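You operate a simulated robot arm through the tools that you are given. There is no shell and no other tool.

You are at the controls of a simulated robot arm. One attempt, no reset.

JOB
Fold the teal pillowcase on the board with the purple lavender bag tucked inside.
Fine: blue flap, green flap, the bag, yellow flap; each flap laid back.
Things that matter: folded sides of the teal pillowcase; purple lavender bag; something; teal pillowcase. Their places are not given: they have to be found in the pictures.

The check looks at the end state, three seconds after you hand in, the way a careful person would. Anything else that was tipped, shoved, dropped, spilled or broken makes it a failure. Flat cloth is picked up by pressing the open fingertips on it (5 to 10 N) and closing them slowly along it; thin cloth reads only 2 to 8 mm in the jaws.

ROBOT AND FRAMES
A 7-joint arm with a two-finger parallel gripper, fixed in place. Base frame: the origin is on the floor under the middle of its stand, x ahead of it, y to its left, z up; the work surface is at about z = 0.91. Readings come in m, degrees, newtons and seconds.
With the tool pointing down near the work surface it reaches from about 0.24 to 0.68 m from the base axis. Its first joint turns from -66.0 to 66.0 degrees. Payload 2.4 kg.
The tool frame sits at the grasp point between the pads (the TCP): z along the fingers, y along the line on which they close. The tips reach 0.03 m beyond it. Largest opening 0.094 m; finger width 0.028, thickness 0.01; the body of the gripper, 0.05 by 0.096 m, starts 0.055 m behind the TCP.
Orientation is that of the tool frame in the base frame, as [roll, pitch, yaw] about the fixed x, y, z axes, in that order (R = Rz(yaw) Ry(pitch) Rx(roll)). With the fingers straight down and closing along the base's y, the tool's x points along the base's -x, its y along +y and its z along -z.

CONTROLS
- The arm moves only by the tool jog_arm. Its argument "steps" is a list of rows, each a list of 7 numbers: the turn, a rotation vector about the tool's x, y, z in degrees, then the shift along the tool's x, y, z in m, then the closure, from 0 (fully open) to 1 (shut). In form: [[ax, ay, az, tx, ty, tz, grip], ...]. A call has 1 to 20 rows; each row shifts and turns the commanded pose from where the row before left it, along the tool's axes as they then stand. Rows are played at 5 a second. More than 0.05 m and 8.6 degrees between two rows, or a gripper value outside its range, and nothing of the call is played. A pose out of reach is approached as far as the arm can. The call stops where the force on the tool passes 90 N (or 10 N more than at its start, if that is more) or the arm is blocked; 0.2 s more then pass. The fingers move at their own pace (about 0.153 m/s each) and stop on an object; they squeeze with about 24 N. The grip force told is the motor's: it shows also when the fingers shut on nothing. Time passes only in rows, and 0.2 s behind the last, so rows that do not move let the fingers close. It gives the time, the measured TCP pose, the force on the tool (base axes), the opening and the grip force at its end, in the units of the frame above (readings bear some noise), with the torque about the TCP (base axes, N m) and any sound that the robot's microphone picked up.
- Cameras (640 x 400 px; columns grow to the right, rows downward): "scene" is fixed at [0.0452, 0.4814, 1.4424]; the picture's right is [-0.67, -0.74, 0.00], its down [-0.44, 0.40, -0.80] and it looks along [0.60, -0.54, -0.60] (base axes); focal length 329 px, centre (320, 200). "wrist" rides on the gripper at [0.076, 0.014, -0.102] in the tool frame; the picture's right is [-0.18, 0.98, 0.00], its down [-0.75, -0.14, -0.64] and it looks along [-0.63, -0.12, 0.77] (tool axes); focal length 243 px, centre (320, 200).
- snapshot(camera): a new picture of that camera. It takes no simulated time.
- point_at(camera, pixels): for up to 12 pixels [column, row] of the newest picture of that camera ("zoom" is the newest enlarged one), the place [x, y, z] in the base frame of the surface seen there, good to about 0.002 m. It takes no simulated time.
- zoom(camera, box): a new picture of the part [left, top, right, bottom] of that camera's present view, enlarged. It takes no simulated time.
- hand_in(): hands the job in; it is judged then, once.

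Unless the task says otherwise, let go and move clear before handing in.

The tools are called after "Emit:" by a JSON object that holds its "method" and its "body". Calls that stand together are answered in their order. jog_arm: Moves the arm, as the interface text tells. Its arguments: {"type":"object","properties":{"steps":{"type":"array","items":{"type":"array","items":{"type":"number"}}}},"required":["steps"]} The other tools are called the same way: snapshot (camera) takes a picture; point_at (camera, pixels) gives the place of the surface under pixels of a picture; zoom (camera, box) takes an enlarged picture of a part of a camera's view; hand_in () hands the job in.

At the start:

```text
time: 0.0
ee_pos: [0.3782, 0.0083, 1.2287]
tool_rot: [-180.0, 0.0, -179.9]
wrist_force: [-0.2, 0.3, -0.6]
torque: [-0.01, 0.01, -0.01]
gripper_width: 0.0942
grip_force: 0.0
```

scene: 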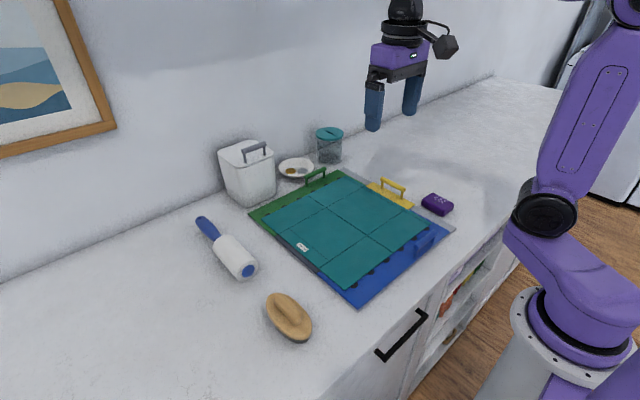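
wrist: 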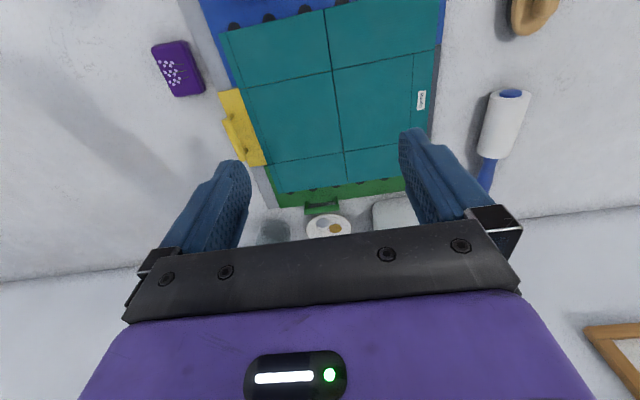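

The scene picture shows the teal pillowcase on a folding board with a blue flap (near, handle around 430,240), a green flap (far, handle 316,176) and a yellow flap (handle 392,187), with the purple bag at 437,204. I'll zoom in before moving.

Emit:
{"method": "zoom", "body": {"camera": "scene", "box": [240, 150, 480, 310]}}

Emit:
{"method": "zoom", "body": {"camera": "wrist", "box": [130, 0, 550, 250]}}

```text
2.50 times, centred on (360, 230) of scene
```

zoom: 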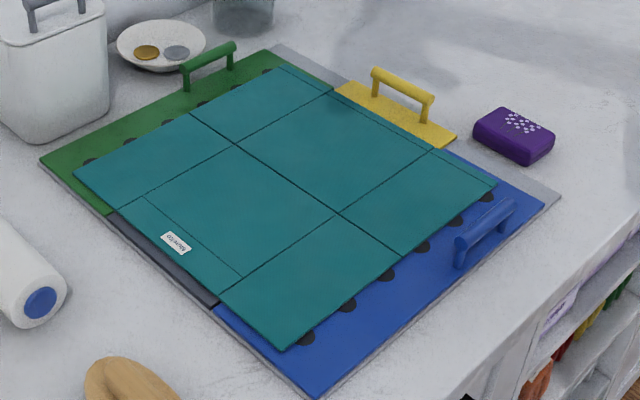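

```text
1.52 times, centred on (340, 125) of wrist
```

zoom: 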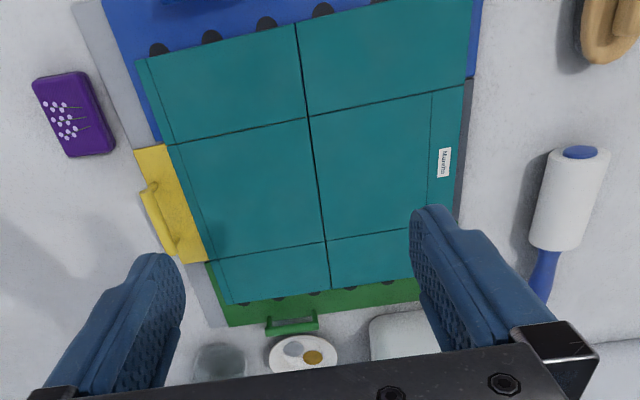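

The zoomed views are clear; now I measure the board corners, hinge lines, handles, bag and neighbouring objects.

Emit:
{"method": "zoom", "body": {"camera": "scene", "box": [240, 150, 480, 310]}}

Emit:
{"method": "point_at", "body": {"camera": "zoom", "pixels": [[40, 162], [110, 212], [217, 304], [318, 397], [558, 196], [440, 150], [335, 90], [274, 46], [75, 176], [286, 348], [494, 184], [288, 66]]}}

Emit:
{"method": "point_at", "body": {"camera": "zoom", "pixels": [[185, 67], [232, 46], [208, 54], [374, 71], [430, 98], [402, 84], [462, 240], [510, 204], [485, 220], [474, 120], [550, 145], [512, 125]]}}

Emit:
{"method": "point_at", "body": {"camera": "zoom", "pixels": [[236, 144], [338, 213], [434, 150], [332, 92], [190, 113], [402, 256], [242, 278], [120, 197], [160, 45], [260, 30], [455, 145], [340, 92]]}}

```text
2.50 times, centred on (360, 230) of scene
```

zoom: 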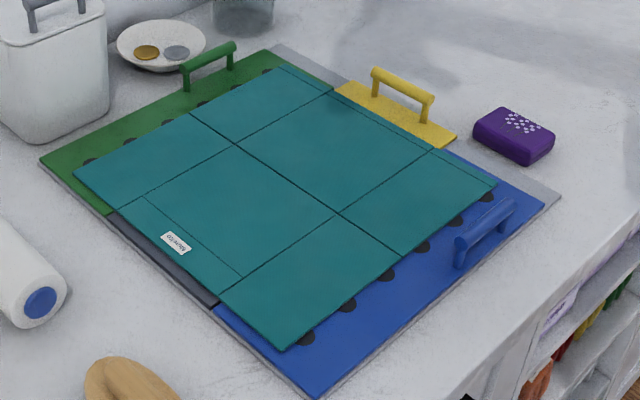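

```text
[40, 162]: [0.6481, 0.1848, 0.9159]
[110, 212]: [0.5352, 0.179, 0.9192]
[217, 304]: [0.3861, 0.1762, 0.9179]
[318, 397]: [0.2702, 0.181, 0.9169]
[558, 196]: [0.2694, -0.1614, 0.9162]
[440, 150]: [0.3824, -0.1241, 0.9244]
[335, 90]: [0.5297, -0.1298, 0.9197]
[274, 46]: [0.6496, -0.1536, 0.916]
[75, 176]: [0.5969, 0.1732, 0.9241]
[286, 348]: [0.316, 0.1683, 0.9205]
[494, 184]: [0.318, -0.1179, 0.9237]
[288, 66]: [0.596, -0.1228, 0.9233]
```

```text
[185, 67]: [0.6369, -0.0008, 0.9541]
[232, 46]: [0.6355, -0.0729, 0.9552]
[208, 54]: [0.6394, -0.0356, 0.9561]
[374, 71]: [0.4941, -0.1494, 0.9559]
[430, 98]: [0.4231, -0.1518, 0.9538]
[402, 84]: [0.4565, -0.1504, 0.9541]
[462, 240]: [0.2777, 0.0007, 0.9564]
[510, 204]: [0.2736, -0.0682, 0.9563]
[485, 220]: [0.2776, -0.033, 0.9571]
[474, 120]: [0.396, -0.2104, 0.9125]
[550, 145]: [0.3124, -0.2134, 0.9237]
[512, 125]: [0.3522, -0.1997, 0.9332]
```

```text
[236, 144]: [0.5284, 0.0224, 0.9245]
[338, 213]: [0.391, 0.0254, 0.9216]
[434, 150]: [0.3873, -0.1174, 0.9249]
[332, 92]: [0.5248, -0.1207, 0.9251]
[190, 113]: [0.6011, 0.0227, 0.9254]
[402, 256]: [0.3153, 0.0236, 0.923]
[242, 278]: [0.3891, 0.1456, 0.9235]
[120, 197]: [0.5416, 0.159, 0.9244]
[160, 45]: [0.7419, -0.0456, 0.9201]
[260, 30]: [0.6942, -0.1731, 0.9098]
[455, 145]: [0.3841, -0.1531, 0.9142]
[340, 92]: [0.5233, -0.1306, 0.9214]
```

The board spans x 0.27–0.65 with hinges near x≈0.39, x≈0.53 and y≈0.024, and the handle bars sit about 4 cm above the flaps. I'll look closer at each handle, the hinge lines and the bag.

Emit:
{"method": "zoom", "body": {"camera": "scene", "box": [400, 180, 480, 260]}}

Emit:
{"method": "point_at", "body": {"camera": "zoom", "pixels": [[100, 310], [140, 330], [250, 210], [280, 170], [110, 370], [240, 250], [180, 240], [185, 260], [260, 60], [360, 130], [230, 120], [320, 180]]}}

Emit:
{"method": "zoom", "body": {"camera": "scene", "box": [280, 140, 360, 220]}}

Emit:
{"method": "zoom", "body": {"camera": "scene", "box": [360, 160, 440, 240]}}

```text
5.00 times, centred on (440, 220) of scene
```

zoom: 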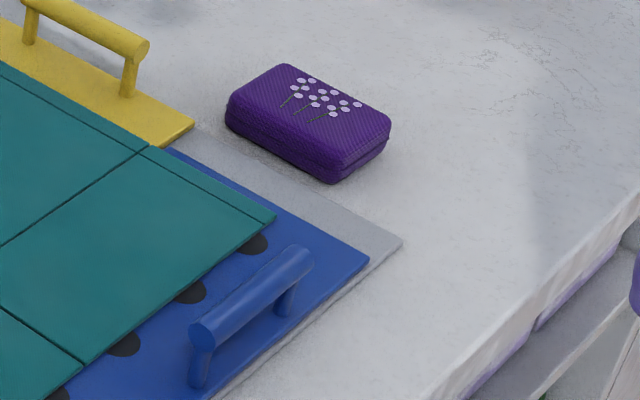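

```text
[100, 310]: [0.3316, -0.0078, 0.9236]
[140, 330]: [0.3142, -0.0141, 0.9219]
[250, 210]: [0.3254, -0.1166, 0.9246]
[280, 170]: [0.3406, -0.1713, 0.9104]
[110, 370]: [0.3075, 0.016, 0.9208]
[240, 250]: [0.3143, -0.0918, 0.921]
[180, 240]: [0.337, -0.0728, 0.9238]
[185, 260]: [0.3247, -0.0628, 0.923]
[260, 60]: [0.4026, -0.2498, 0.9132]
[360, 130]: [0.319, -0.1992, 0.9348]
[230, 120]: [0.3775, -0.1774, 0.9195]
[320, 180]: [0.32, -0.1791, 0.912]
```

```text
5.00 times, centred on (320, 180) of scene
```

zoom: 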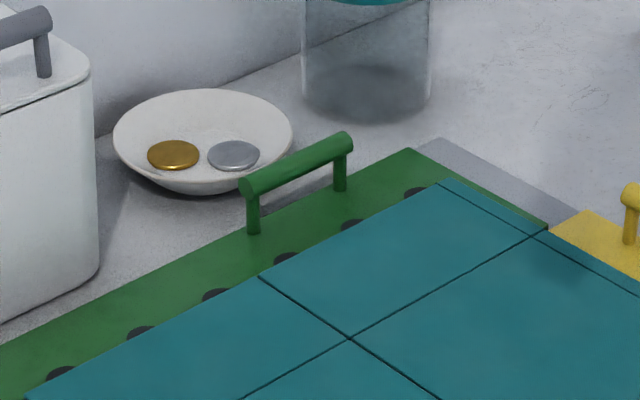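

```text
5.00 times, centred on (400, 200) of scene
```

zoom: 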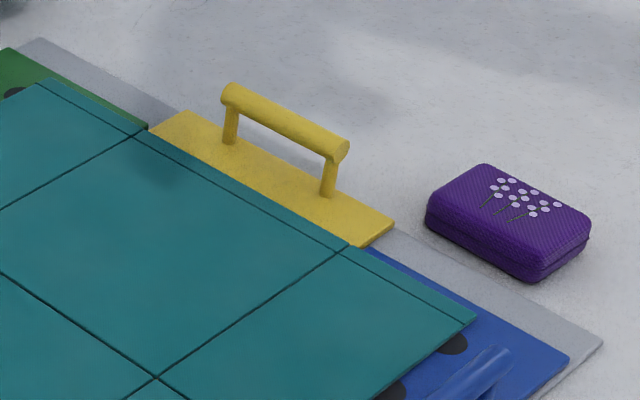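

The handles are bars on two short posts (yellow bar from (235,92) to (340,150) in the newest zoom). I'll measure the bars and flap corners finely.

Emit:
{"method": "point_at", "body": {"camera": "zoom", "pixels": [[232, 90], [285, 117], [337, 144], [344, 152], [231, 142], [327, 194], [192, 112], [390, 222], [358, 244], [280, 170], [290, 130], [565, 358]]}}

Emit:
{"method": "zoom", "body": {"camera": "scene", "box": [280, 140, 360, 220]}}

Emit:
{"method": "point_at", "body": {"camera": "zoom", "pixels": [[250, 180], [298, 155], [345, 136], [255, 230], [340, 188], [300, 200], [410, 150], [545, 228], [240, 185], [205, 195], [290, 130], [365, 120]]}}

Emit:
{"method": "zoom", "body": {"camera": "scene", "box": [400, 200, 460, 260]}}

Emit:
{"method": "point_at", "body": {"camera": "zoom", "pixels": [[130, 310], [200, 255], [270, 195], [150, 330], [280, 215], [130, 390], [260, 290], [365, 215], [185, 285], [230, 250], [115, 330], [410, 190]]}}

```text
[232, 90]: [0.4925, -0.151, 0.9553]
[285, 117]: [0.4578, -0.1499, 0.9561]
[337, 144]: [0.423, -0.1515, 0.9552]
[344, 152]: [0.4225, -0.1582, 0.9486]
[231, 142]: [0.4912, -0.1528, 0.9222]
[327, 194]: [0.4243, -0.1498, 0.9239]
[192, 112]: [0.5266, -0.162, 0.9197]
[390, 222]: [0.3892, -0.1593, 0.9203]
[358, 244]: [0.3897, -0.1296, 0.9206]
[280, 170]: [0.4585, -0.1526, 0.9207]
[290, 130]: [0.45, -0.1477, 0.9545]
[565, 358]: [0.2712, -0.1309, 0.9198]
```

```text
5.00 times, centred on (320, 180) of scene
```

zoom: 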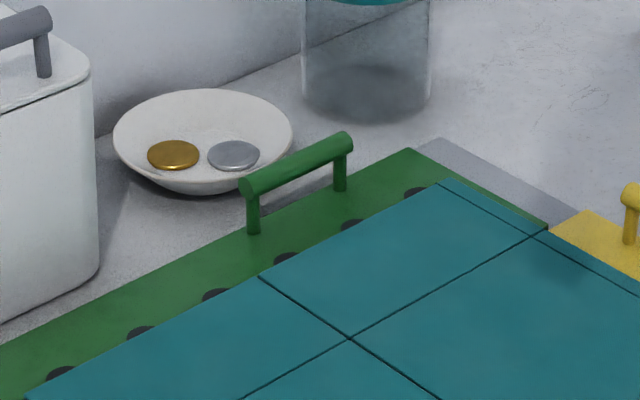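

```text
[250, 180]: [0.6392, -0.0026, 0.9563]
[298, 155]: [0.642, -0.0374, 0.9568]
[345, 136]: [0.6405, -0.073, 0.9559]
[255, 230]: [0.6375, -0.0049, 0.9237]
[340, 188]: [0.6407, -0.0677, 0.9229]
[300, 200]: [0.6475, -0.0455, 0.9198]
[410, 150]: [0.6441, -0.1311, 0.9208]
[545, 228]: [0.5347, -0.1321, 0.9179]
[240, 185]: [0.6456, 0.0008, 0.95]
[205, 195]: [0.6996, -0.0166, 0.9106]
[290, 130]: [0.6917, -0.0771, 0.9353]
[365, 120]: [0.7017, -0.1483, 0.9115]
```

```text
6.67 times, centred on (430, 230) of scene
```

zoom: 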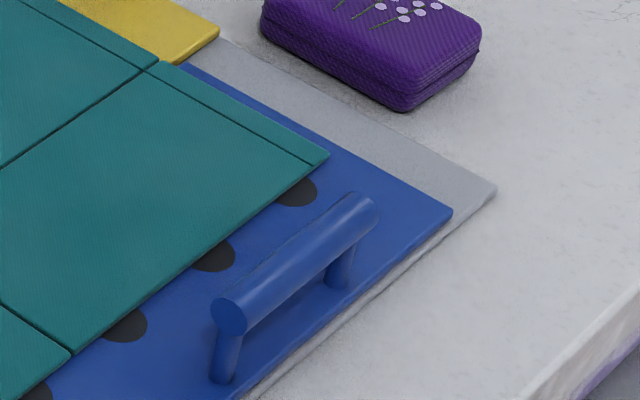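

```text
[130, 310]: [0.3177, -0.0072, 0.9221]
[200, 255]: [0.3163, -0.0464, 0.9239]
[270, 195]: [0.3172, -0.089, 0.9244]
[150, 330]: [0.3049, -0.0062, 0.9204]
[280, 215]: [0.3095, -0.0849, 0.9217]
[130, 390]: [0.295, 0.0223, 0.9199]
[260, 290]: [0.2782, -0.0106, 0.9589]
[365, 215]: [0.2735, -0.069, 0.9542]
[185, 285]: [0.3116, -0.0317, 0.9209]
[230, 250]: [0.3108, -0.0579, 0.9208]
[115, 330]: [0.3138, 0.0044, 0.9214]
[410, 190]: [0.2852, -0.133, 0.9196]
```

Flap tops are at z≈0.920, bar tops at z≈0.957, and the bars are centred at about (0.279,-0.036), (0.641,-0.037) and (0.458,-0.151). I'll measure the objects beyond the green flap before planning the swing.

Emit:
{"method": "zoom", "body": {"camera": "scene", "box": [200, 110, 360, 210]}}

Emit:
{"method": "point_at", "body": {"camera": "zoom", "pixels": [[290, 330], [200, 385], [110, 310], [280, 180], [80, 150], [190, 215], [255, 135], [170, 165], [470, 95], [560, 90], [510, 220], [560, 200]]}}

Emit:
{"method": "point_at", "body": {"camera": "scene", "pixels": [[290, 315], [250, 270], [200, 220], [240, 245], [290, 300], [300, 130], [450, 150], [560, 130]]}}

```text
4.00 times, centred on (280, 160) of scene
```

zoom: 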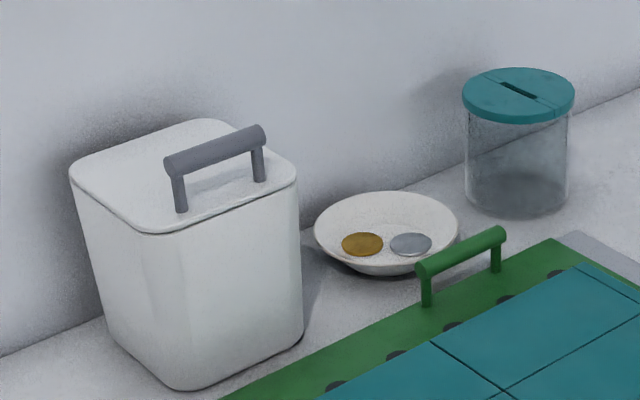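

```text
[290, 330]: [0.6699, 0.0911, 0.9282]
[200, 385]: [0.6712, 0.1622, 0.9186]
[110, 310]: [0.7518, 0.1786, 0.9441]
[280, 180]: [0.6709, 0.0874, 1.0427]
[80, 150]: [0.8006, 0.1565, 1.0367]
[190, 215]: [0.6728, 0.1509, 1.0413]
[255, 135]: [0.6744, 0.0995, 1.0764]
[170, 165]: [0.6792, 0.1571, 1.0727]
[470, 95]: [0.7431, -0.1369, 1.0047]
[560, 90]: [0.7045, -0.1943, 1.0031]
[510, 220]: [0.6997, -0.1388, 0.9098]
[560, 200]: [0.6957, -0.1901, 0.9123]
```

```text
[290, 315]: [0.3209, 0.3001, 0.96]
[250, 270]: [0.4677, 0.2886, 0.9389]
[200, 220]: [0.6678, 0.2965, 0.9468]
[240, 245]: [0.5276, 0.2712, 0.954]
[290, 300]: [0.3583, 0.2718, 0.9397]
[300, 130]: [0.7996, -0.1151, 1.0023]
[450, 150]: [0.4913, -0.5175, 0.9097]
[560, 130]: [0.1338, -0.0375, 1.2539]
```

The bin (x≥0.67, y 0.08–0.165, up to 1.08), bowl and jar (x≥0.69) leave room beyond the green handle if I keep the camera side toward -y. First I turn the tool by -90° about its axis in the air so the fingers close along x, with the fingers partly closed.

Emit:
{"method": "jog_arm", "body": {"steps": [[0, 0, -8.2, 0, 0, 0, 0.3], [0, 0, -8.2, 0, 0, 0, 0.6], [0, 0, -8.2, 0, 0, 0, 0.6], [0, 0, -8.2, 0, 0, 0, 0.6], [0, 0, -8.2, 0, 0, 0, 0.6], [0, 0, -8.2, 0, 0, 0, 0.6], [0, 0, -8.2, 0, 0, 0, 0.6], [0, 0, -8.2, 0, 0, 0, 0.6], [0, 0, -8.2, 0, 0, 0, 0.6], [0, 0, -8.2, 0, 0, 0, 0.6], [0, 0, -8.1, 0, 0, 0, 0.6], [0, 0, 0, 0, 0, 0, 0.6]]}}

```text
time: 2.6
ee_pos: [0.3789, 0.0081, 1.2276]
tool_rot: [-180.0, -0.1, -89.8]
wrist_force: [0.0, -0.3, -0.5]
torque: [-0.02, 0.02, 0.0]
gripper_width: 0.0375
grip_force: 0.1
```

The turn succeeded (yaw -89.8). Now I move above the blue handle at about (0.279,-0.036), stopping at z≈1.03 to check with the wrist camera.

Emit:
{"method": "jog_arm", "body": {"steps": [[0, 0, 0, 0.0055, 0.0125, 0.024, 0.6], [0, 0, 0, 0.0055, 0.0125, 0.024, 0.6], [0, 0, 0, 0.0055, 0.0125, 0.024, 0.6], [0, 0, 0, 0.0055, 0.0125, 0.024, 0.6], [0, 0, 0, 0.0055, 0.0125, 0.024, 0.6], [0, 0, 0, 0.0055, 0.0125, 0.024, 0.6], [0, 0, 0, 0.0055, 0.0125, 0.024, 0.6], [0, 0, 0, 0.0055, 0.0125, 0.024, 0.6], [0, 0, 0, 0, 0, 0, 0.6]]}}

Emit:
{"method": "snapshot", "body": {"camera": "wrist"}}

Emit:
{"method": "snapshot", "body": {"camera": "scene"}}

```text
time: 4.6
ee_pos: [0.2774, -0.036, 1.0364]
tool_rot: [-180.0, 0.0, -90.0]
wrist_force: [0.2, 0.0, -0.7]
torque: [0.0, -0.03, 0.0]
gripper_width: 0.0377
grip_force: 0.0
```

```text
taken
```

wrist: 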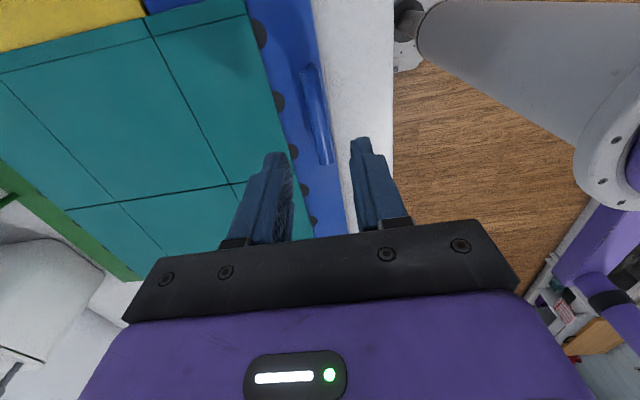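

```text
taken
```

scene: 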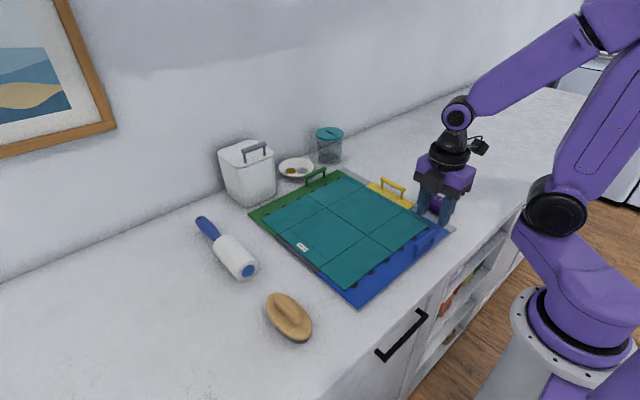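

The wrist picture shows the blue bar between the fingers' lines (pixels about (308,75) to (325,160)). I'll confirm its coordinates from this view.

Emit:
{"method": "zoom", "body": {"camera": "wrist", "box": [240, 20, 400, 180]}}

Emit:
{"method": "point_at", "body": {"camera": "wrist", "pixels": [[305, 70], [310, 70], [316, 70], [315, 115], [320, 115], [325, 115], [322, 155], [326, 155], [330, 160], [300, 100], [330, 90], [345, 200]]}}

```text
2.50 times, centred on (320, 100) of wrist
```

zoom: 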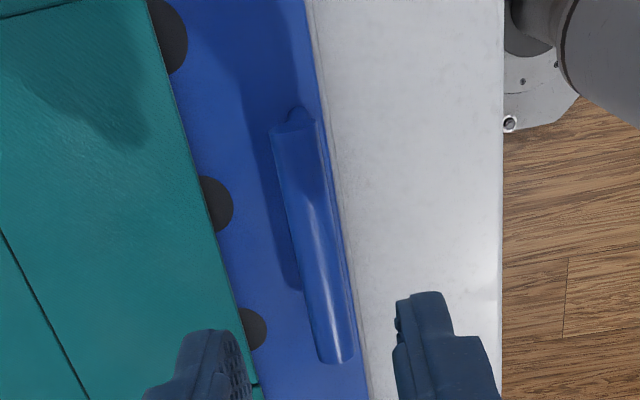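

```text
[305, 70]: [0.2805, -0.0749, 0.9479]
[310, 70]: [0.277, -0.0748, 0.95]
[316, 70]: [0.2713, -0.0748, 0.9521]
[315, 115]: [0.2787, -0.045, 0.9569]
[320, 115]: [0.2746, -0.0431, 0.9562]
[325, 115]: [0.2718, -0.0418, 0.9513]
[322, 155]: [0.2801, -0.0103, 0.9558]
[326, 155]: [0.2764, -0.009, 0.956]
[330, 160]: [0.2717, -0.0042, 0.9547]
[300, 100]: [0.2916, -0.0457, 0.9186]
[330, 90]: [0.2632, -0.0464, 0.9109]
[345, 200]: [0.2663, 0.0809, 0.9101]
```

The bar is centred at x≈0.277, z≈0.950 and the tool is right over it. I descend to TCP z≈0.961 and close on the bar.

Emit:
{"method": "jog_arm", "body": {"steps": [[0, 0, 0, 0, 0, 0.02, 0.6], [0, 0, 0, 0, 0, 0.02, 0.6], [0, 0, 0, 0, 0, 0.02, 0.6], [0, 0, 0, 0, 0, 0.0155, 0.6], [0, 0, 0, 0, 0, 0, 0.6], [0, 0, 0, 0, 0, 0, 0.8], [0, 0, 0, 0, 0, 0, 1], [0, 0, 0, 0, 0, 0, 1], [0, 0, 0, 0, 0, 0, 1]]}}

Emit:
{"method": "snapshot", "body": {"camera": "wrist"}}

```text
time: 6.6
ee_pos: [0.2774, -0.0344, 0.9612]
tool_rot: [-180.0, 0.0, -90.0]
wrist_force: [-1.0, 0.1, -0.2]
torque: [-0.01, 0.02, -0.03]
gripper_width: 0.0135
grip_force: 23.5
```

```text
taken
```

wrist: 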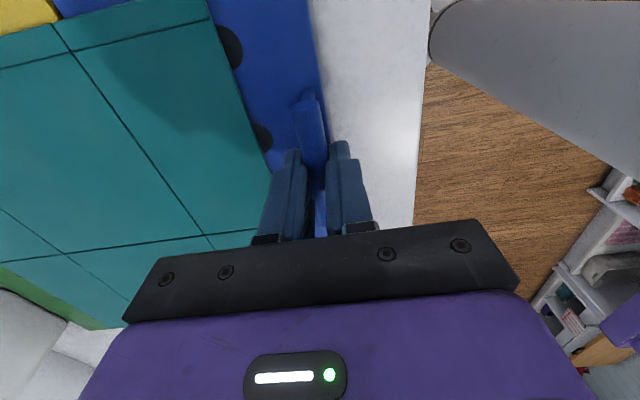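

The bar is held (opening 0.0135 m, 23.5 N). I start swinging the blue flap up along an arc around the hinge at x≈0.389, z≈0.918, beginning with a small lift to check the forces.

Emit:
{"method": "jog_arm", "body": {"steps": [[-2, 0, 0, 0, -0.0059, -0.0153, 1], [-2, 0, 0, 0, -0.0075, -0.0146, 1], [-2, 0, 0, 0, -0.009, -0.0138, 1], [0, 0, 0, 0, 0, 0, 1]]}}

Emit:
{"method": "snapshot", "body": {"camera": "scene"}}

```text
time: 7.6
ee_pos: [0.3004, -0.0367, 1.0024]
tool_rot: [173.6, 0.0, -90.0]
wrist_force: [-28.1, 13.0, 20.7]
torque: [0.25, 0.41, -0.12]
gripper_width: 0.0136
grip_force: 23.5
```

```text
taken
```

scene: 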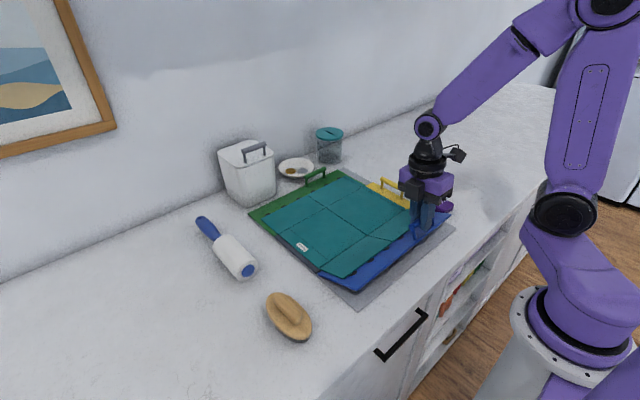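

The flap is lifting; the force is about 35 N along the radial direction, so my arc radius is slightly off. I'll test a small radial shift outward to see which way relieves it.

Emit:
{"method": "jog_arm", "body": {"steps": [[0, 0, 0, 0, 0.00125, -0.00084, 1], [0, 0, 0, 0, 0, 0, 1]]}}

```text
time: 8.2
ee_pos: [0.2993, -0.0356, 1.0038]
tool_rot: [173.9, -0.1, -89.9]
wrist_force: [-18.3, 10.2, 13.7]
torque: [-0.09, 0.24, -0.09]
gripper_width: 0.0134
grip_force: 24.4
```

Moving outward lowered the force from 35 N to 23 N, so the true arc lies a bit further out. I continue with a corrected hinge estimate (0.392, 0.920), adding outward relief and tilting the tool in a separate row.

Emit:
{"method": "jog_arm", "body": {"steps": [[0, 0, 0, 0, -0.0088, -0.0144, 1], [0, 0, 0, 0, -0.0105, -0.0128, 1], [0, 0, 0, 0, -0.0131, -0.0103, 1], [-8, 0, 0, 0, -0.0015, 0, 1], [0, 0, 0, 0, 0, 0, 1]]}}

```text
time: 9.4
ee_pos: [0.339, -0.036, 1.0372]
tool_rot: [166.1, 0.0, -90.0]
wrist_force: [2.5, -4.4, -2.6]
torque: [-0.17, -0.17, -0.11]
gripper_width: 0.0136
grip_force: 24.0
```

The force is now almost zero (about 4 N), so the arc fits. The flap is near 49°; I continue over the top.

Emit:
{"method": "jog_arm", "body": {"steps": [[0, 0, 0, 0, -0.013, -0.01, 1], [0, 0, 0, 0, -0.0142, -0.0082, 1], [0, 0, 0, 0, -0.0152, -0.006, 1], [-8, 0, 0, 0, -0.0016, 0, 1], [0, 0, 0, 0, -0.0152, -0.006, 1], [0, 0, 0, 0, 0, 0, 1]]}}

Emit:
{"method": "snapshot", "body": {"camera": "scene"}}

```text
time: 10.8
ee_pos: [0.4057, -0.0373, 1.0491]
tool_rot: [158.0, 0.1, -89.9]
wrist_force: [-2.6, -1.0, -11.9]
torque: [-0.01, -0.07, -0.01]
gripper_width: 0.0134
grip_force: 23.7
```

```text
taken
```

scene: 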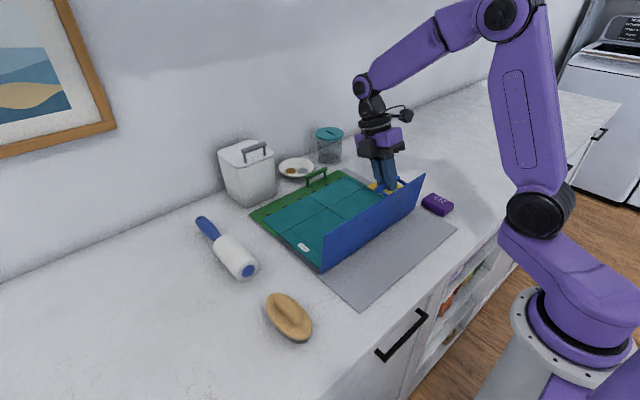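

The flap is just past vertical with a small inward load (12 N). I trim 1 mm inward and continue to about 120°.

Emit:
{"method": "jog_arm", "body": {"steps": [[0, 0, 0, 0, -0.0162, -0.0026, 1], [0, 0, 0, 0, -0.0162, -0.0013, 1], [-8, 0, 0, 0, -0.0016, 0, 1], [0, 0, 0, 0, -0.0162, -0.0012, 1], [0, 0, 0, 0, -0.0162, 0.001, 1], [0, 0, 0, 0, -0.0159, 0.0033, 1], [0, 0, 0, 0, 0, 0, 1]]}}

Emit:
{"method": "snapshot", "body": {"camera": "scene"}}

```text
time: 12.4
ee_pos: [0.4726, -0.0352, 1.0173]
tool_rot: [148.9, 0.1, -89.9]
wrist_force: [-31.2, -6.4, 44.5]
torque: [-0.05, 1.32, 0.19]
gripper_width: 0.0412
grip_force: 24.3
```

```text
taken
```

scene: 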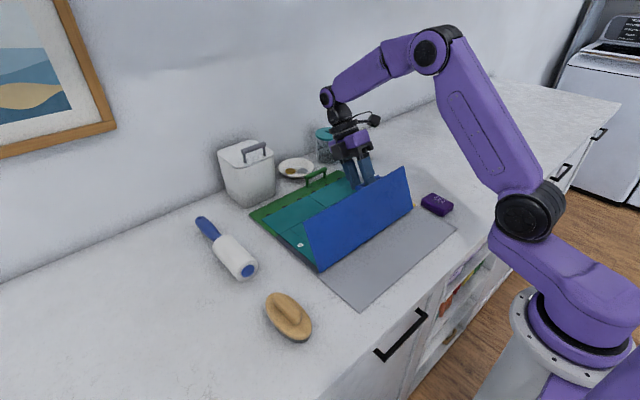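

The fingers were forced open to 0.041 m and the force jumped to 55 N, so something jammed. I look closely before moving on.

Emit:
{"method": "zoom", "body": {"camera": "scene", "box": [280, 90, 440, 280]}}

Emit:
{"method": "snapshot", "body": {"camera": "wrist"}}

```text
2.11 times, centred on (360, 185) of scene
```

zoom: 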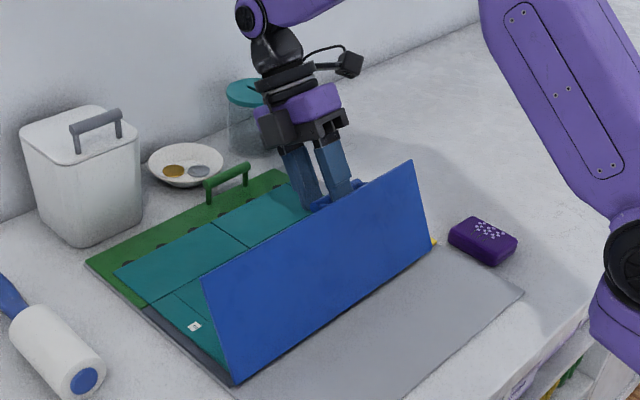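

```text
taken
```

wrist: 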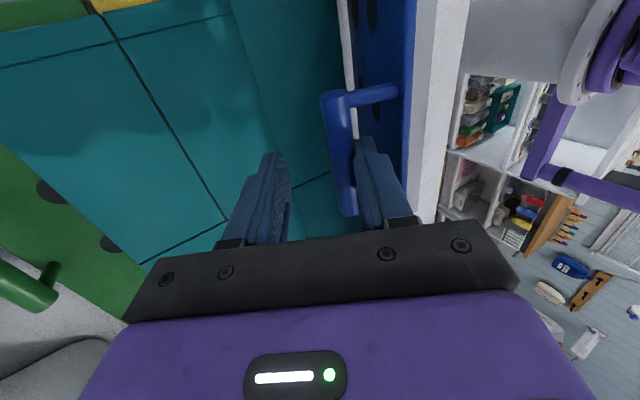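

The wrist view shows the right finger still inside the handle loop while the bar stopped following near 112°, so either the flap has a stop there or the cloth resists. I measure the flap and the cloth surface under it.

Emit:
{"method": "zoom", "body": {"camera": "wrist", "box": [160, 0, 480, 200]}}

Emit:
{"method": "point_at", "body": {"camera": "wrist", "pixels": [[120, 40], [180, 100], [225, 60], [245, 60], [262, 90], [300, 60], [330, 40], [348, 60], [370, 60], [405, 60], [408, 120], [330, 130]]}}

Emit:
{"method": "point_at", "body": {"camera": "scene", "pixels": [[405, 170], [414, 200], [310, 225], [322, 265], [360, 200], [365, 230], [300, 246], [310, 245]]}}

```text
2.00 times, centred on (320, 100) of wrist
```

zoom: 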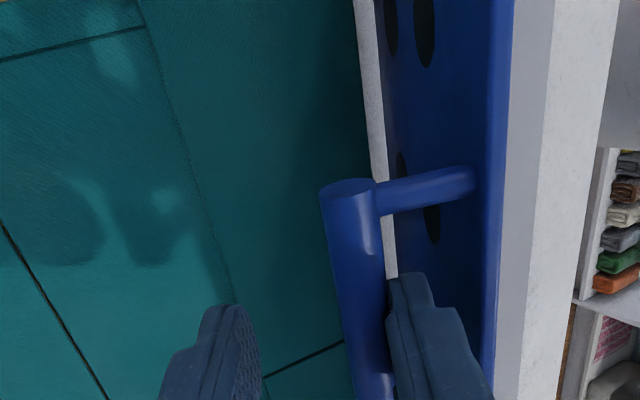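

```text
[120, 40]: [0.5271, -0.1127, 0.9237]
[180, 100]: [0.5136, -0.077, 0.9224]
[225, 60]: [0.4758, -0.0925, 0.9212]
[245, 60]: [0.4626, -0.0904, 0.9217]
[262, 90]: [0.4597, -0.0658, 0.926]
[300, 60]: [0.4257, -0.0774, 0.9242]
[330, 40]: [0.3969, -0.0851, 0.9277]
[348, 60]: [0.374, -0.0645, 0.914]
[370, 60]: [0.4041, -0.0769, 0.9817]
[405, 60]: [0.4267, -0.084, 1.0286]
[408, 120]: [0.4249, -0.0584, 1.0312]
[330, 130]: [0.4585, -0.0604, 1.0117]
```

```text
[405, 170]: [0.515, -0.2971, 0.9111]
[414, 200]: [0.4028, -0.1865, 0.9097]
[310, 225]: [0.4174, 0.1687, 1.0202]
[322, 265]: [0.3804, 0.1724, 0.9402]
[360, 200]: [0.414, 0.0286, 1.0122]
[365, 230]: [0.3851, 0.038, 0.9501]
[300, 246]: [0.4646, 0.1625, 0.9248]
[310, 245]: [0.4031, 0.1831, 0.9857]
```

The cloth side has already folded over: its edge is at x≈0.46, z≈0.926, and the flap has a stop near 115°. I back the tool off along the arc so the fingers re-close on the bar.

Emit:
{"method": "jog_arm", "body": {"steps": [[0, 0, 0, 0, 0.008, -0.0017, 1], [0, 0, 0, 0, 0.008, -0.0016, 1], [0, 0, 0, 0, 0.006, -0.0004, 1], [0, 0, 0, 0, 0, 0, 1], [0, 0, 0, 0, 0, 0, 1]]}}

Emit:
{"method": "snapshot", "body": {"camera": "wrist"}}

```text
time: 13.6
ee_pos: [0.4599, -0.0356, 1.0294]
tool_rot: [150.2, 0.0, -89.9]
wrist_force: [3.3, 0.5, 1.4]
torque: [-0.13, -0.19, 0.18]
gripper_width: 0.0136
grip_force: 23.5
```

```text
taken
```

wrist: 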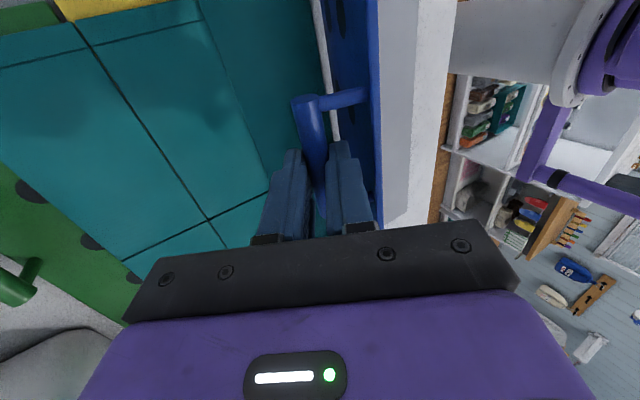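

The bar is gripped again with low force. I now swing the blue flap back along the reverse arc, first to about vertical.

Emit:
{"method": "jog_arm", "body": {"steps": [[0, 0, 0, 0, 0.0163, 0.0001, 1], [0, 0, 0, 0, 0.0161, 0.0022, 1], [8, 0, 0, 0, 0.0016, 0, 1], [0, 0, 0, 0, 0.0161, 0.0023, 1], [0, 0, 0, 0, 0.0155, 0.0045, 1], [0, 0, 0, 0, 0.0149, 0.0067, 1], [8, 0, 0, 0, 0.0016, 0, 1], [0, 0, 0, 0, 0, 0, 1]]}}

Emit:
{"method": "snapshot", "body": {"camera": "scene"}}

```text
time: 15.4
ee_pos: [0.379, -0.0358, 1.0502]
tool_rot: [166.0, 0.0, -90.0]
wrist_force: [-1.8, -5.0, 6.1]
torque: [0.0, 0.19, 0.15]
gripper_width: 0.0136
grip_force: 24.1
```

```text
taken
```

scene: 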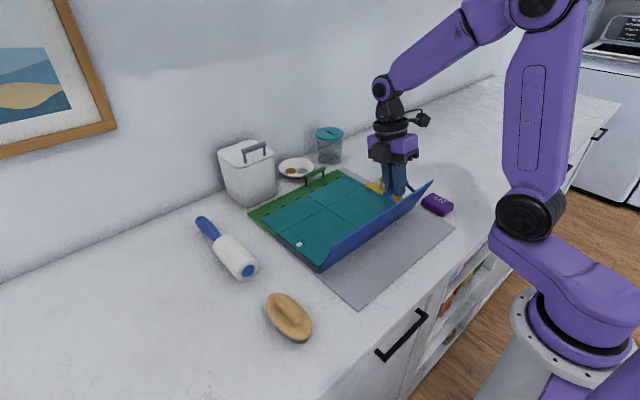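

The cloth stays folded while the flap comes back; forces are small. I continue down to the board.

Emit:
{"method": "jog_arm", "body": {"steps": [[0, 0, 0, 0, 0.0147, 0.006, 1], [0, 0, 0, 0, 0.0138, 0.0084, 1], [0, 0, 0, 0, 0.0124, 0.0105, 1], [0, 0, 0, 0, 0.0109, 0.0121, 1], [8, 0, 0, 0, 0.0015, 0, 1], [0, 0, 0, 0, 0, 0, 1]]}}

```text
time: 16.8
ee_pos: [0.3182, -0.0364, 1.0255]
tool_rot: [173.9, 0.0, -90.0]
wrist_force: [-3.3, 2.4, 0.9]
torque: [0.28, 0.15, 0.15]
gripper_width: 0.0138
grip_force: 24.1
```

Tracking well. I continue the last part to lay the blue flap flat.

Emit:
{"method": "jog_arm", "body": {"steps": [[0, 0, 0, 0, 0.0105, 0.012, 1], [0, 0, 0, 0, 0.0088, 0.0134, 1], [0, 0, 0, 0, 0.0072, 0.0146, 1], [6, 0, 0, 0, 0.0011, 0, 1], [0, 0, 0, 0, 0.0066, 0.0148, 1], [0, 0, 0, 0, 0.0032, 0.009, 1], [0, 0, 0, 0, 0, 0, 1]]}}

Emit:
{"method": "snapshot", "body": {"camera": "scene"}}

```text
time: 18.4
ee_pos: [0.2789, -0.0364, 0.9669]
tool_rot: [-179.5, 0.2, -90.1]
wrist_force: [19.6, -4.6, 21.5]
torque: [-0.07, -0.4, 0.21]
gripper_width: 0.0135
grip_force: 24.2
```

```text
taken
```

scene: 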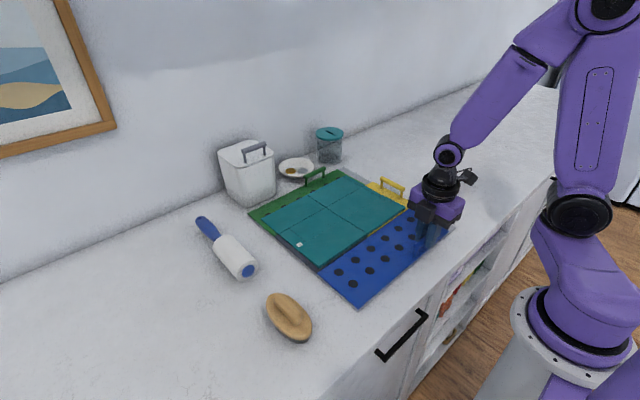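

The blue flap looks flat but there is a 20 N load; I check whether it is fully down before releasing.

Emit:
{"method": "zoom", "body": {"camera": "scene", "box": [300, 170, 480, 310]}}

Emit:
{"method": "point_at", "body": {"camera": "zoom", "pixels": [[180, 420], [100, 330], [270, 330], [330, 270], [400, 240], [520, 200], [80, 300], [250, 220], [300, 160], [90, 220], [380, 110], [200, 250]]}}

```text
2.86 times, centred on (390, 240) of scene
```

zoom: 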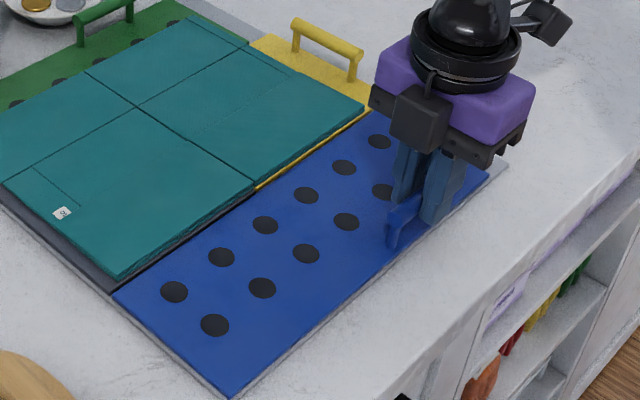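

```text
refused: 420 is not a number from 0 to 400
```

Emit:
{"method": "point_at", "body": {"camera": "zoom", "pixels": [[230, 380], [130, 305], [270, 330], [330, 270], [360, 250], [480, 185], [120, 262], [250, 190], [300, 120], [40, 220], [350, 110], [190, 230]]}}

```text
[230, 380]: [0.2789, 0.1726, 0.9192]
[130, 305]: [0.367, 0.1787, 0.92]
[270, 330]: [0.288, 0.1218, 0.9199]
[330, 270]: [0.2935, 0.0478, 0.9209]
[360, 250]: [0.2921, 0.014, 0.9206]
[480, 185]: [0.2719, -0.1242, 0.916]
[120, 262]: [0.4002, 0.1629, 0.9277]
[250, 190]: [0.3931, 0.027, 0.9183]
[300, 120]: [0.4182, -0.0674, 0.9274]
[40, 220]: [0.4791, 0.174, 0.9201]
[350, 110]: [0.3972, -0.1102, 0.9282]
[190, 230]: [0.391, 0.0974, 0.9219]
```

The blue flap is flat (z≈0.920) with the cloth side folded over at z≈0.927. I open, rise, and move over to the green handle.

Emit:
{"method": "jog_arm", "body": {"steps": [[0, 0, 0, 0, 0, 0, 0.6], [0, 0, 0, 0, 0, 0, 0.6], [0, 0, 0, 0, 0, -0.02, 0.6], [0, 0, 0, 0, 0, -0.03, 0.6], [0, 0, 0, 0, 0, -0.04, 0.6], [0, 0, 0, 0, 0, -0.03, 0.6], [0, 0, 0, 0, -0.036, 0, 0.6], [0, 0, 0, 0, -0.036, 0, 0.6], [0, 0, 0, 0, -0.036, 0, 0.6], [0, 0, 0, 0, -0.036, 0, 0.6], [0, 0, 0, 0, -0.036, 0, 0.6], [0, 0, 0, 0, -0.036, 0, 0.6], [0, 0, 0, 0, -0.036, 0, 0.6], [0, 0, 0, 0, -0.036, 0, 0.6], [0, 0, 0, 0, -0.036, 0, 0.6], [0, 0, 0, 0, -0.036, 0, 0.6], [0, 0, 0, 0, 0, 0, 0.6]]}}

Emit:
{"method": "snapshot", "body": {"camera": "wrist"}}

Emit:
{"method": "snapshot", "body": {"camera": "scene"}}

```text
time: 22.0
ee_pos: [0.6386, -0.0356, 1.086]
tool_rot: [179.9, -0.1, -89.8]
wrist_force: [-0.4, -0.1, 0.6]
torque: [0.01, 0.03, -0.05]
gripper_width: 0.0376
grip_force: 0.1
```

```text
taken
```

wrist: 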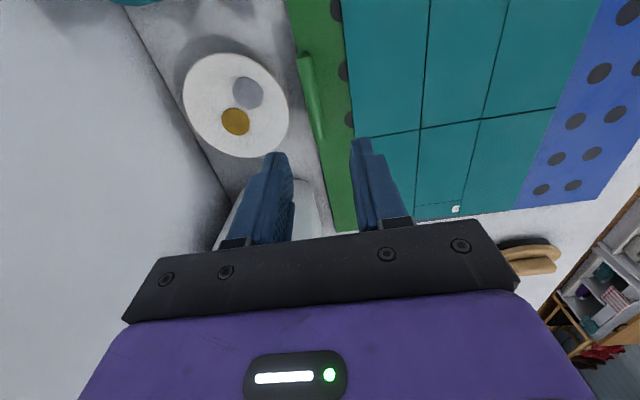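

```text
taken
```

scene: 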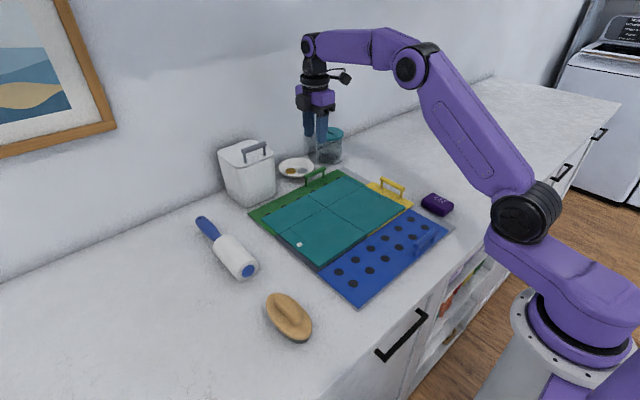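

The tool is above the green handle; the wrist picture shows the bar from about (303,60) to (320,137) and the bowl at (235,105). I check the bar and bowl positions.

Emit:
{"method": "point_at", "body": {"camera": "wrist", "pixels": [[302, 65], [308, 65], [313, 65], [308, 100], [312, 100], [317, 100], [314, 132], [318, 132], [322, 132], [285, 100], [280, 140], [290, 120]]}}

Emit:
{"method": "zoom", "body": {"camera": "wrist", "box": [160, 20, 400, 220]}}

```text
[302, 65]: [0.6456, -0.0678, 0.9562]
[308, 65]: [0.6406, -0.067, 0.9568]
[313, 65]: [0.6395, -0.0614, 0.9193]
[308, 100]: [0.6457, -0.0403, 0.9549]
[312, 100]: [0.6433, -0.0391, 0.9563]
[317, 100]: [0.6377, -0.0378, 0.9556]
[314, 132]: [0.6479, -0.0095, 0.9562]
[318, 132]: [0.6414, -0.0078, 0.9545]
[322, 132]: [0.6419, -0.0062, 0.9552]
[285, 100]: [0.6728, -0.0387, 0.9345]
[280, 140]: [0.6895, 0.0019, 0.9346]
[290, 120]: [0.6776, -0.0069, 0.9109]
```

```text
2.00 times, centred on (280, 120) of wrist
```

zoom: 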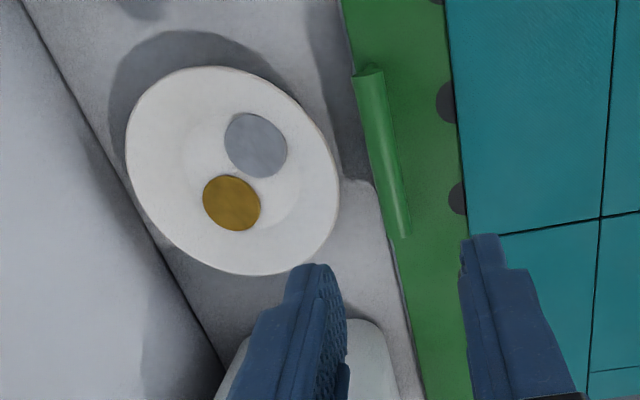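

The green bar is centred at x≈0.642 and the bowl rim reaches x≈0.673, so I narrow the opening to 26 mm before descending, and grip a little higher (TCP z≈0.965).

Emit:
{"method": "jog_arm", "body": {"steps": [[0, 0, 0, 0, -0.0034, 0, 0.72], [0, 0, 0, 0, 0, 0.03, 0.72], [0, 0, 0, 0, 0, 0.03, 0.72], [0, 0, 0, 0, 0, 0, 0.72]]}}

Emit:
{"method": "snapshot", "body": {"camera": "wrist"}}

Emit:
{"method": "zoom", "body": {"camera": "scene", "box": [260, 80, 380, 200]}}

```text
time: 23.0
ee_pos: [0.6415, -0.0359, 1.026]
tool_rot: [-180.0, 0.0, -90.1]
wrist_force: [0.7, 1.3, -0.2]
torque: [0.0, -0.02, 0.01]
gripper_width: 0.0263
grip_force: 0.0
```

```text
taken
```

wrist: 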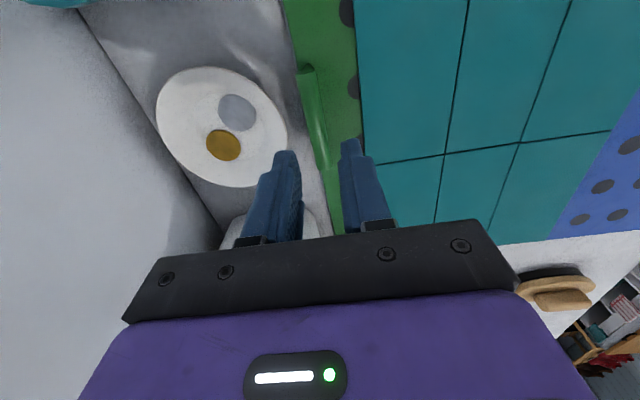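

```text
3.33 times, centred on (320, 140) of scene
```

zoom: 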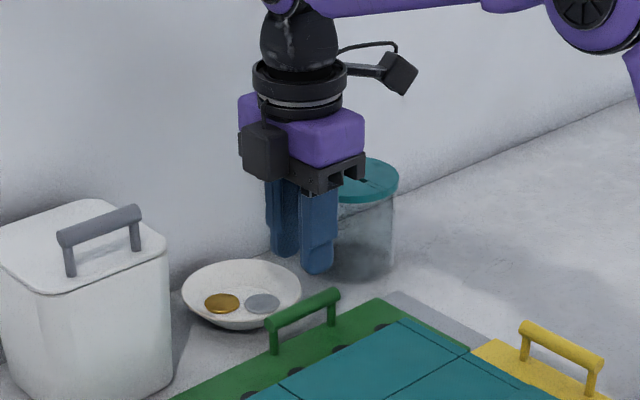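

The fingers straddle the bar line evenly. I descend the last 6 cm and close.

Emit:
{"method": "jog_arm", "body": {"steps": [[0, 0, 0, 0, 0, 0.02, 0.72], [0, 0, 0, 0, 0, 0.02, 0.72], [0, 0, 0, 0, 0, 0.021, 0.72], [0, 0, 0, 0, 0, 0, 0.72], [0, 0, 0, 0, 0, 0, 1], [0, 0, 0, 0, 0, 0, 1], [0, 0, 0, 0, 0, 0, 1]]}}

Emit:
{"method": "snapshot", "body": {"camera": "wrist"}}

```text
time: 24.6
ee_pos: [0.6419, -0.0359, 0.9654]
tool_rot: [-179.7, -0.1, -89.9]
wrist_force: [16.7, -1.0, 3.3]
torque: [-0.03, -0.27, 0.15]
gripper_width: 0.0132
grip_force: 24.0
```

```text
taken
```

wrist: 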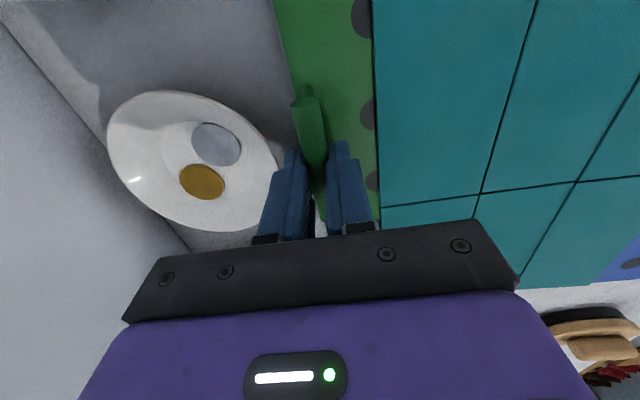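

The green bar is held (16 N sideways shows it sits ~1.5 mm further out, which I correct for). I swing the green flap up, first to about 40°.

Emit:
{"method": "jog_arm", "body": {"steps": [[0, 0, 0, 0, 0.0033, -0.0155, 1], [0, 0, 0, 0, 0.007, -0.0147, 1], [0, 0, 0, 0, 0.0089, -0.0135, 1], [0, 0, 0, 0, 0.0107, -0.0122, 1], [0, 0, 0, 0, 0.0123, -0.0106, 1], [0, 0, 0, 0, 0, 0, 1]]}}

Emit:
{"method": "snapshot", "body": {"camera": "scene"}}

```text
time: 26.0
ee_pos: [0.5981, -0.0347, 1.0307]
tool_rot: [179.8, 0.0, -89.9]
wrist_force: [0.3, 5.9, -0.2]
torque: [0.06, 0.04, 0.12]
gripper_width: 0.0136
grip_force: 24.3
```

```text
taken
```

scene: 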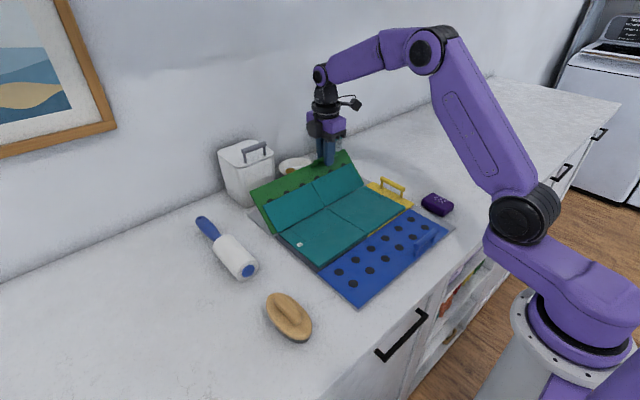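

Forces are near zero and the green flap is lifting with the cloth at about 40°. I continue to just past vertical with a modest tilt.

Emit:
{"method": "jog_arm", "body": {"steps": [[8, 0, 0, 0, 0.0021, 0, 1], [0, 0, 0, 0, 0.0124, -0.0105, 1], [0, 0, 0, 0, 0.0138, -0.0088, 1], [0, 0, 0, 0, 0.0147, -0.0068, 1], [0, 0, 0, 0, 0.0155, -0.0046, 1], [0, 0, 0, 0, 0.016, -0.0025, 1], [8, 0, 0, 0, 0.0021, 0, 1], [0, 0, 0, 0, 0, 0, 1]]}}

Emit:
{"method": "snapshot", "body": {"camera": "scene"}}

```text
time: 27.8
ee_pos: [0.5191, -0.0363, 1.053]
tool_rot: [-164.0, 0.0, -90.0]
wrist_force: [1.4, -2.2, 0.0]
torque: [-0.16, 0.05, 0.2]
gripper_width: 0.0135
grip_force: 24.2
```

```text
taken
```

scene: 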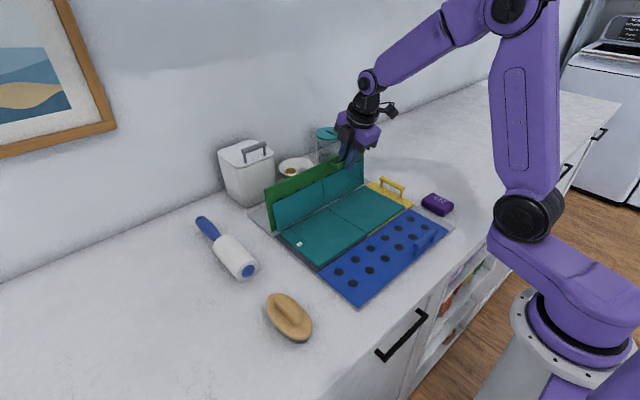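

The flap is about 80° with the cloth side standing up against it, forces near zero. I go on past vertical toward 112°.

Emit:
{"method": "jog_arm", "body": {"steps": [[0, 0, 0, 0, 0.0161, -0.0024, 1], [0, 0, 0, 0, 0.0162, -0.0002, 1], [0, 0, 0, 0, 0.0161, 0.0021, 1], [0, 0, 0, 0, 0.012, 0.0032, 1], [0, 0, 0, 0, 0, 0, 1], [0, 0, 0, 0, 0, 0, 1]]}}

Emit:
{"method": "snapshot", "body": {"camera": "scene"}}

Emit:
{"method": "zoom", "body": {"camera": "scene", "box": [240, 130, 460, 300]}}

```text
time: 29.2
ee_pos: [0.4613, -0.0359, 1.034]
tool_rot: [-163.8, 0.1, -90.0]
wrist_force: [10.9, -6.1, 0.5]
torque: [-0.05, -0.29, -0.17]
gripper_width: 0.0136
grip_force: 24.2
```

```text
taken
```

scene: 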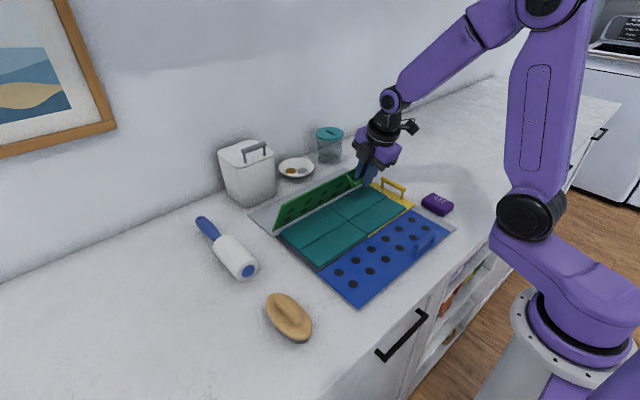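

```text
2.35 times, centred on (350, 215) of scene
```

zoom: 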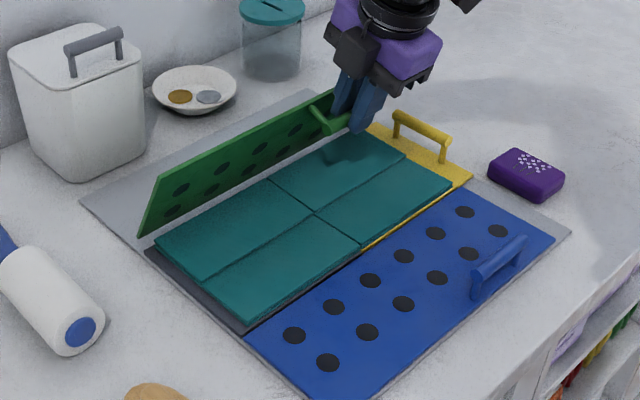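

Both sides now lie folded to the middle. I reverse the same arc to lay the green flap back.

Emit:
{"method": "jog_arm", "body": {"steps": [[0, 0, 0, 0, -0.012, -0.0032, 1], [0, 0, 0, 0, -0.0161, -0.0021, 1], [0, 0, 0, 0, -0.0162, 0.0002, 1], [0, 0, 0, 0, -0.0161, 0.0024, 1], [-8, 0, 0, 0, -0.0021, 0, 1], [0, 0, 0, 0, -0.016, 0.0025, 1], [0, 0, 0, 0, -0.0155, 0.0046, 1], [0, 0, 0, 0, -0.0147, 0.0068, 1], [0, 0, 0, 0, -0.0138, 0.0088, 1], [0, 0, 0, 0, -0.0124, 0.0105, 1], [-8, 0, 0, 0, -0.0021, 0, 1], [0, 0, 0, 0, 0, 0, 1]]}}

Emit:
{"method": "snapshot", "body": {"camera": "scene"}}

```text
time: 31.8
ee_pos: [0.6, -0.0358, 1.0311]
tool_rot: [180.0, 0.0, -89.9]
wrist_force: [0.7, -1.0, 0.4]
torque: [0.26, -0.13, -0.18]
gripper_width: 0.0134
grip_force: 23.6
```

```text
taken
```

scene: 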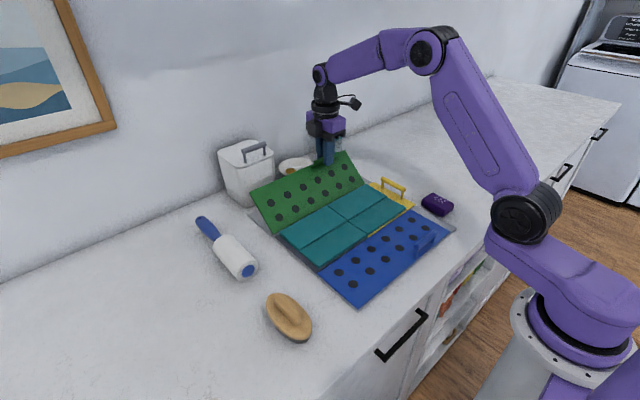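

The flap is coming back cleanly and the cloth stays folded. I lower it the rest of the way.

Emit:
{"method": "jog_arm", "body": {"steps": [[0, 0, 0, 0, -0.0123, 0.0106, 1], [0, 0, 0, 0, -0.0107, 0.0122, 1], [0, 0, 0, 0, -0.0089, 0.0135, 1], [0, 0, 0, 0, -0.007, 0.0147, 1], [0, 0, 0, 0, -0.0045, 0.0135, 1], [0, 0, 0, 0, 0, 0, 1]]}}

Emit:
{"method": "zoom", "body": {"camera": "scene", "box": [240, 130, 460, 300]}}

```text
time: 33.2
ee_pos: [0.6407, -0.0359, 0.9669]
tool_rot: [-180.0, 0.0, -89.9]
wrist_force: [-4.2, -1.2, 0.1]
torque: [-0.06, 0.11, -0.12]
gripper_width: 0.0136
grip_force: 24.3
```

```text
2.35 times, centred on (350, 215) of scene
```

zoom: 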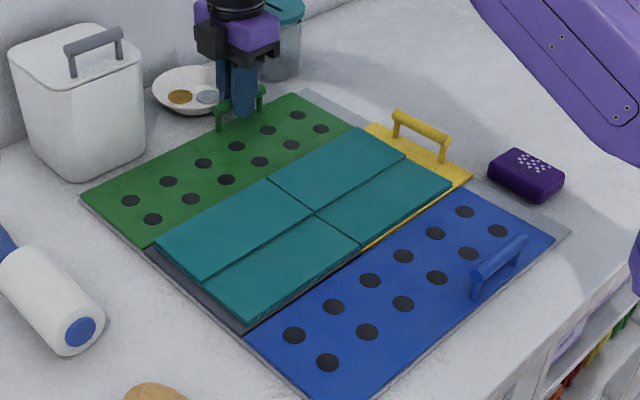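

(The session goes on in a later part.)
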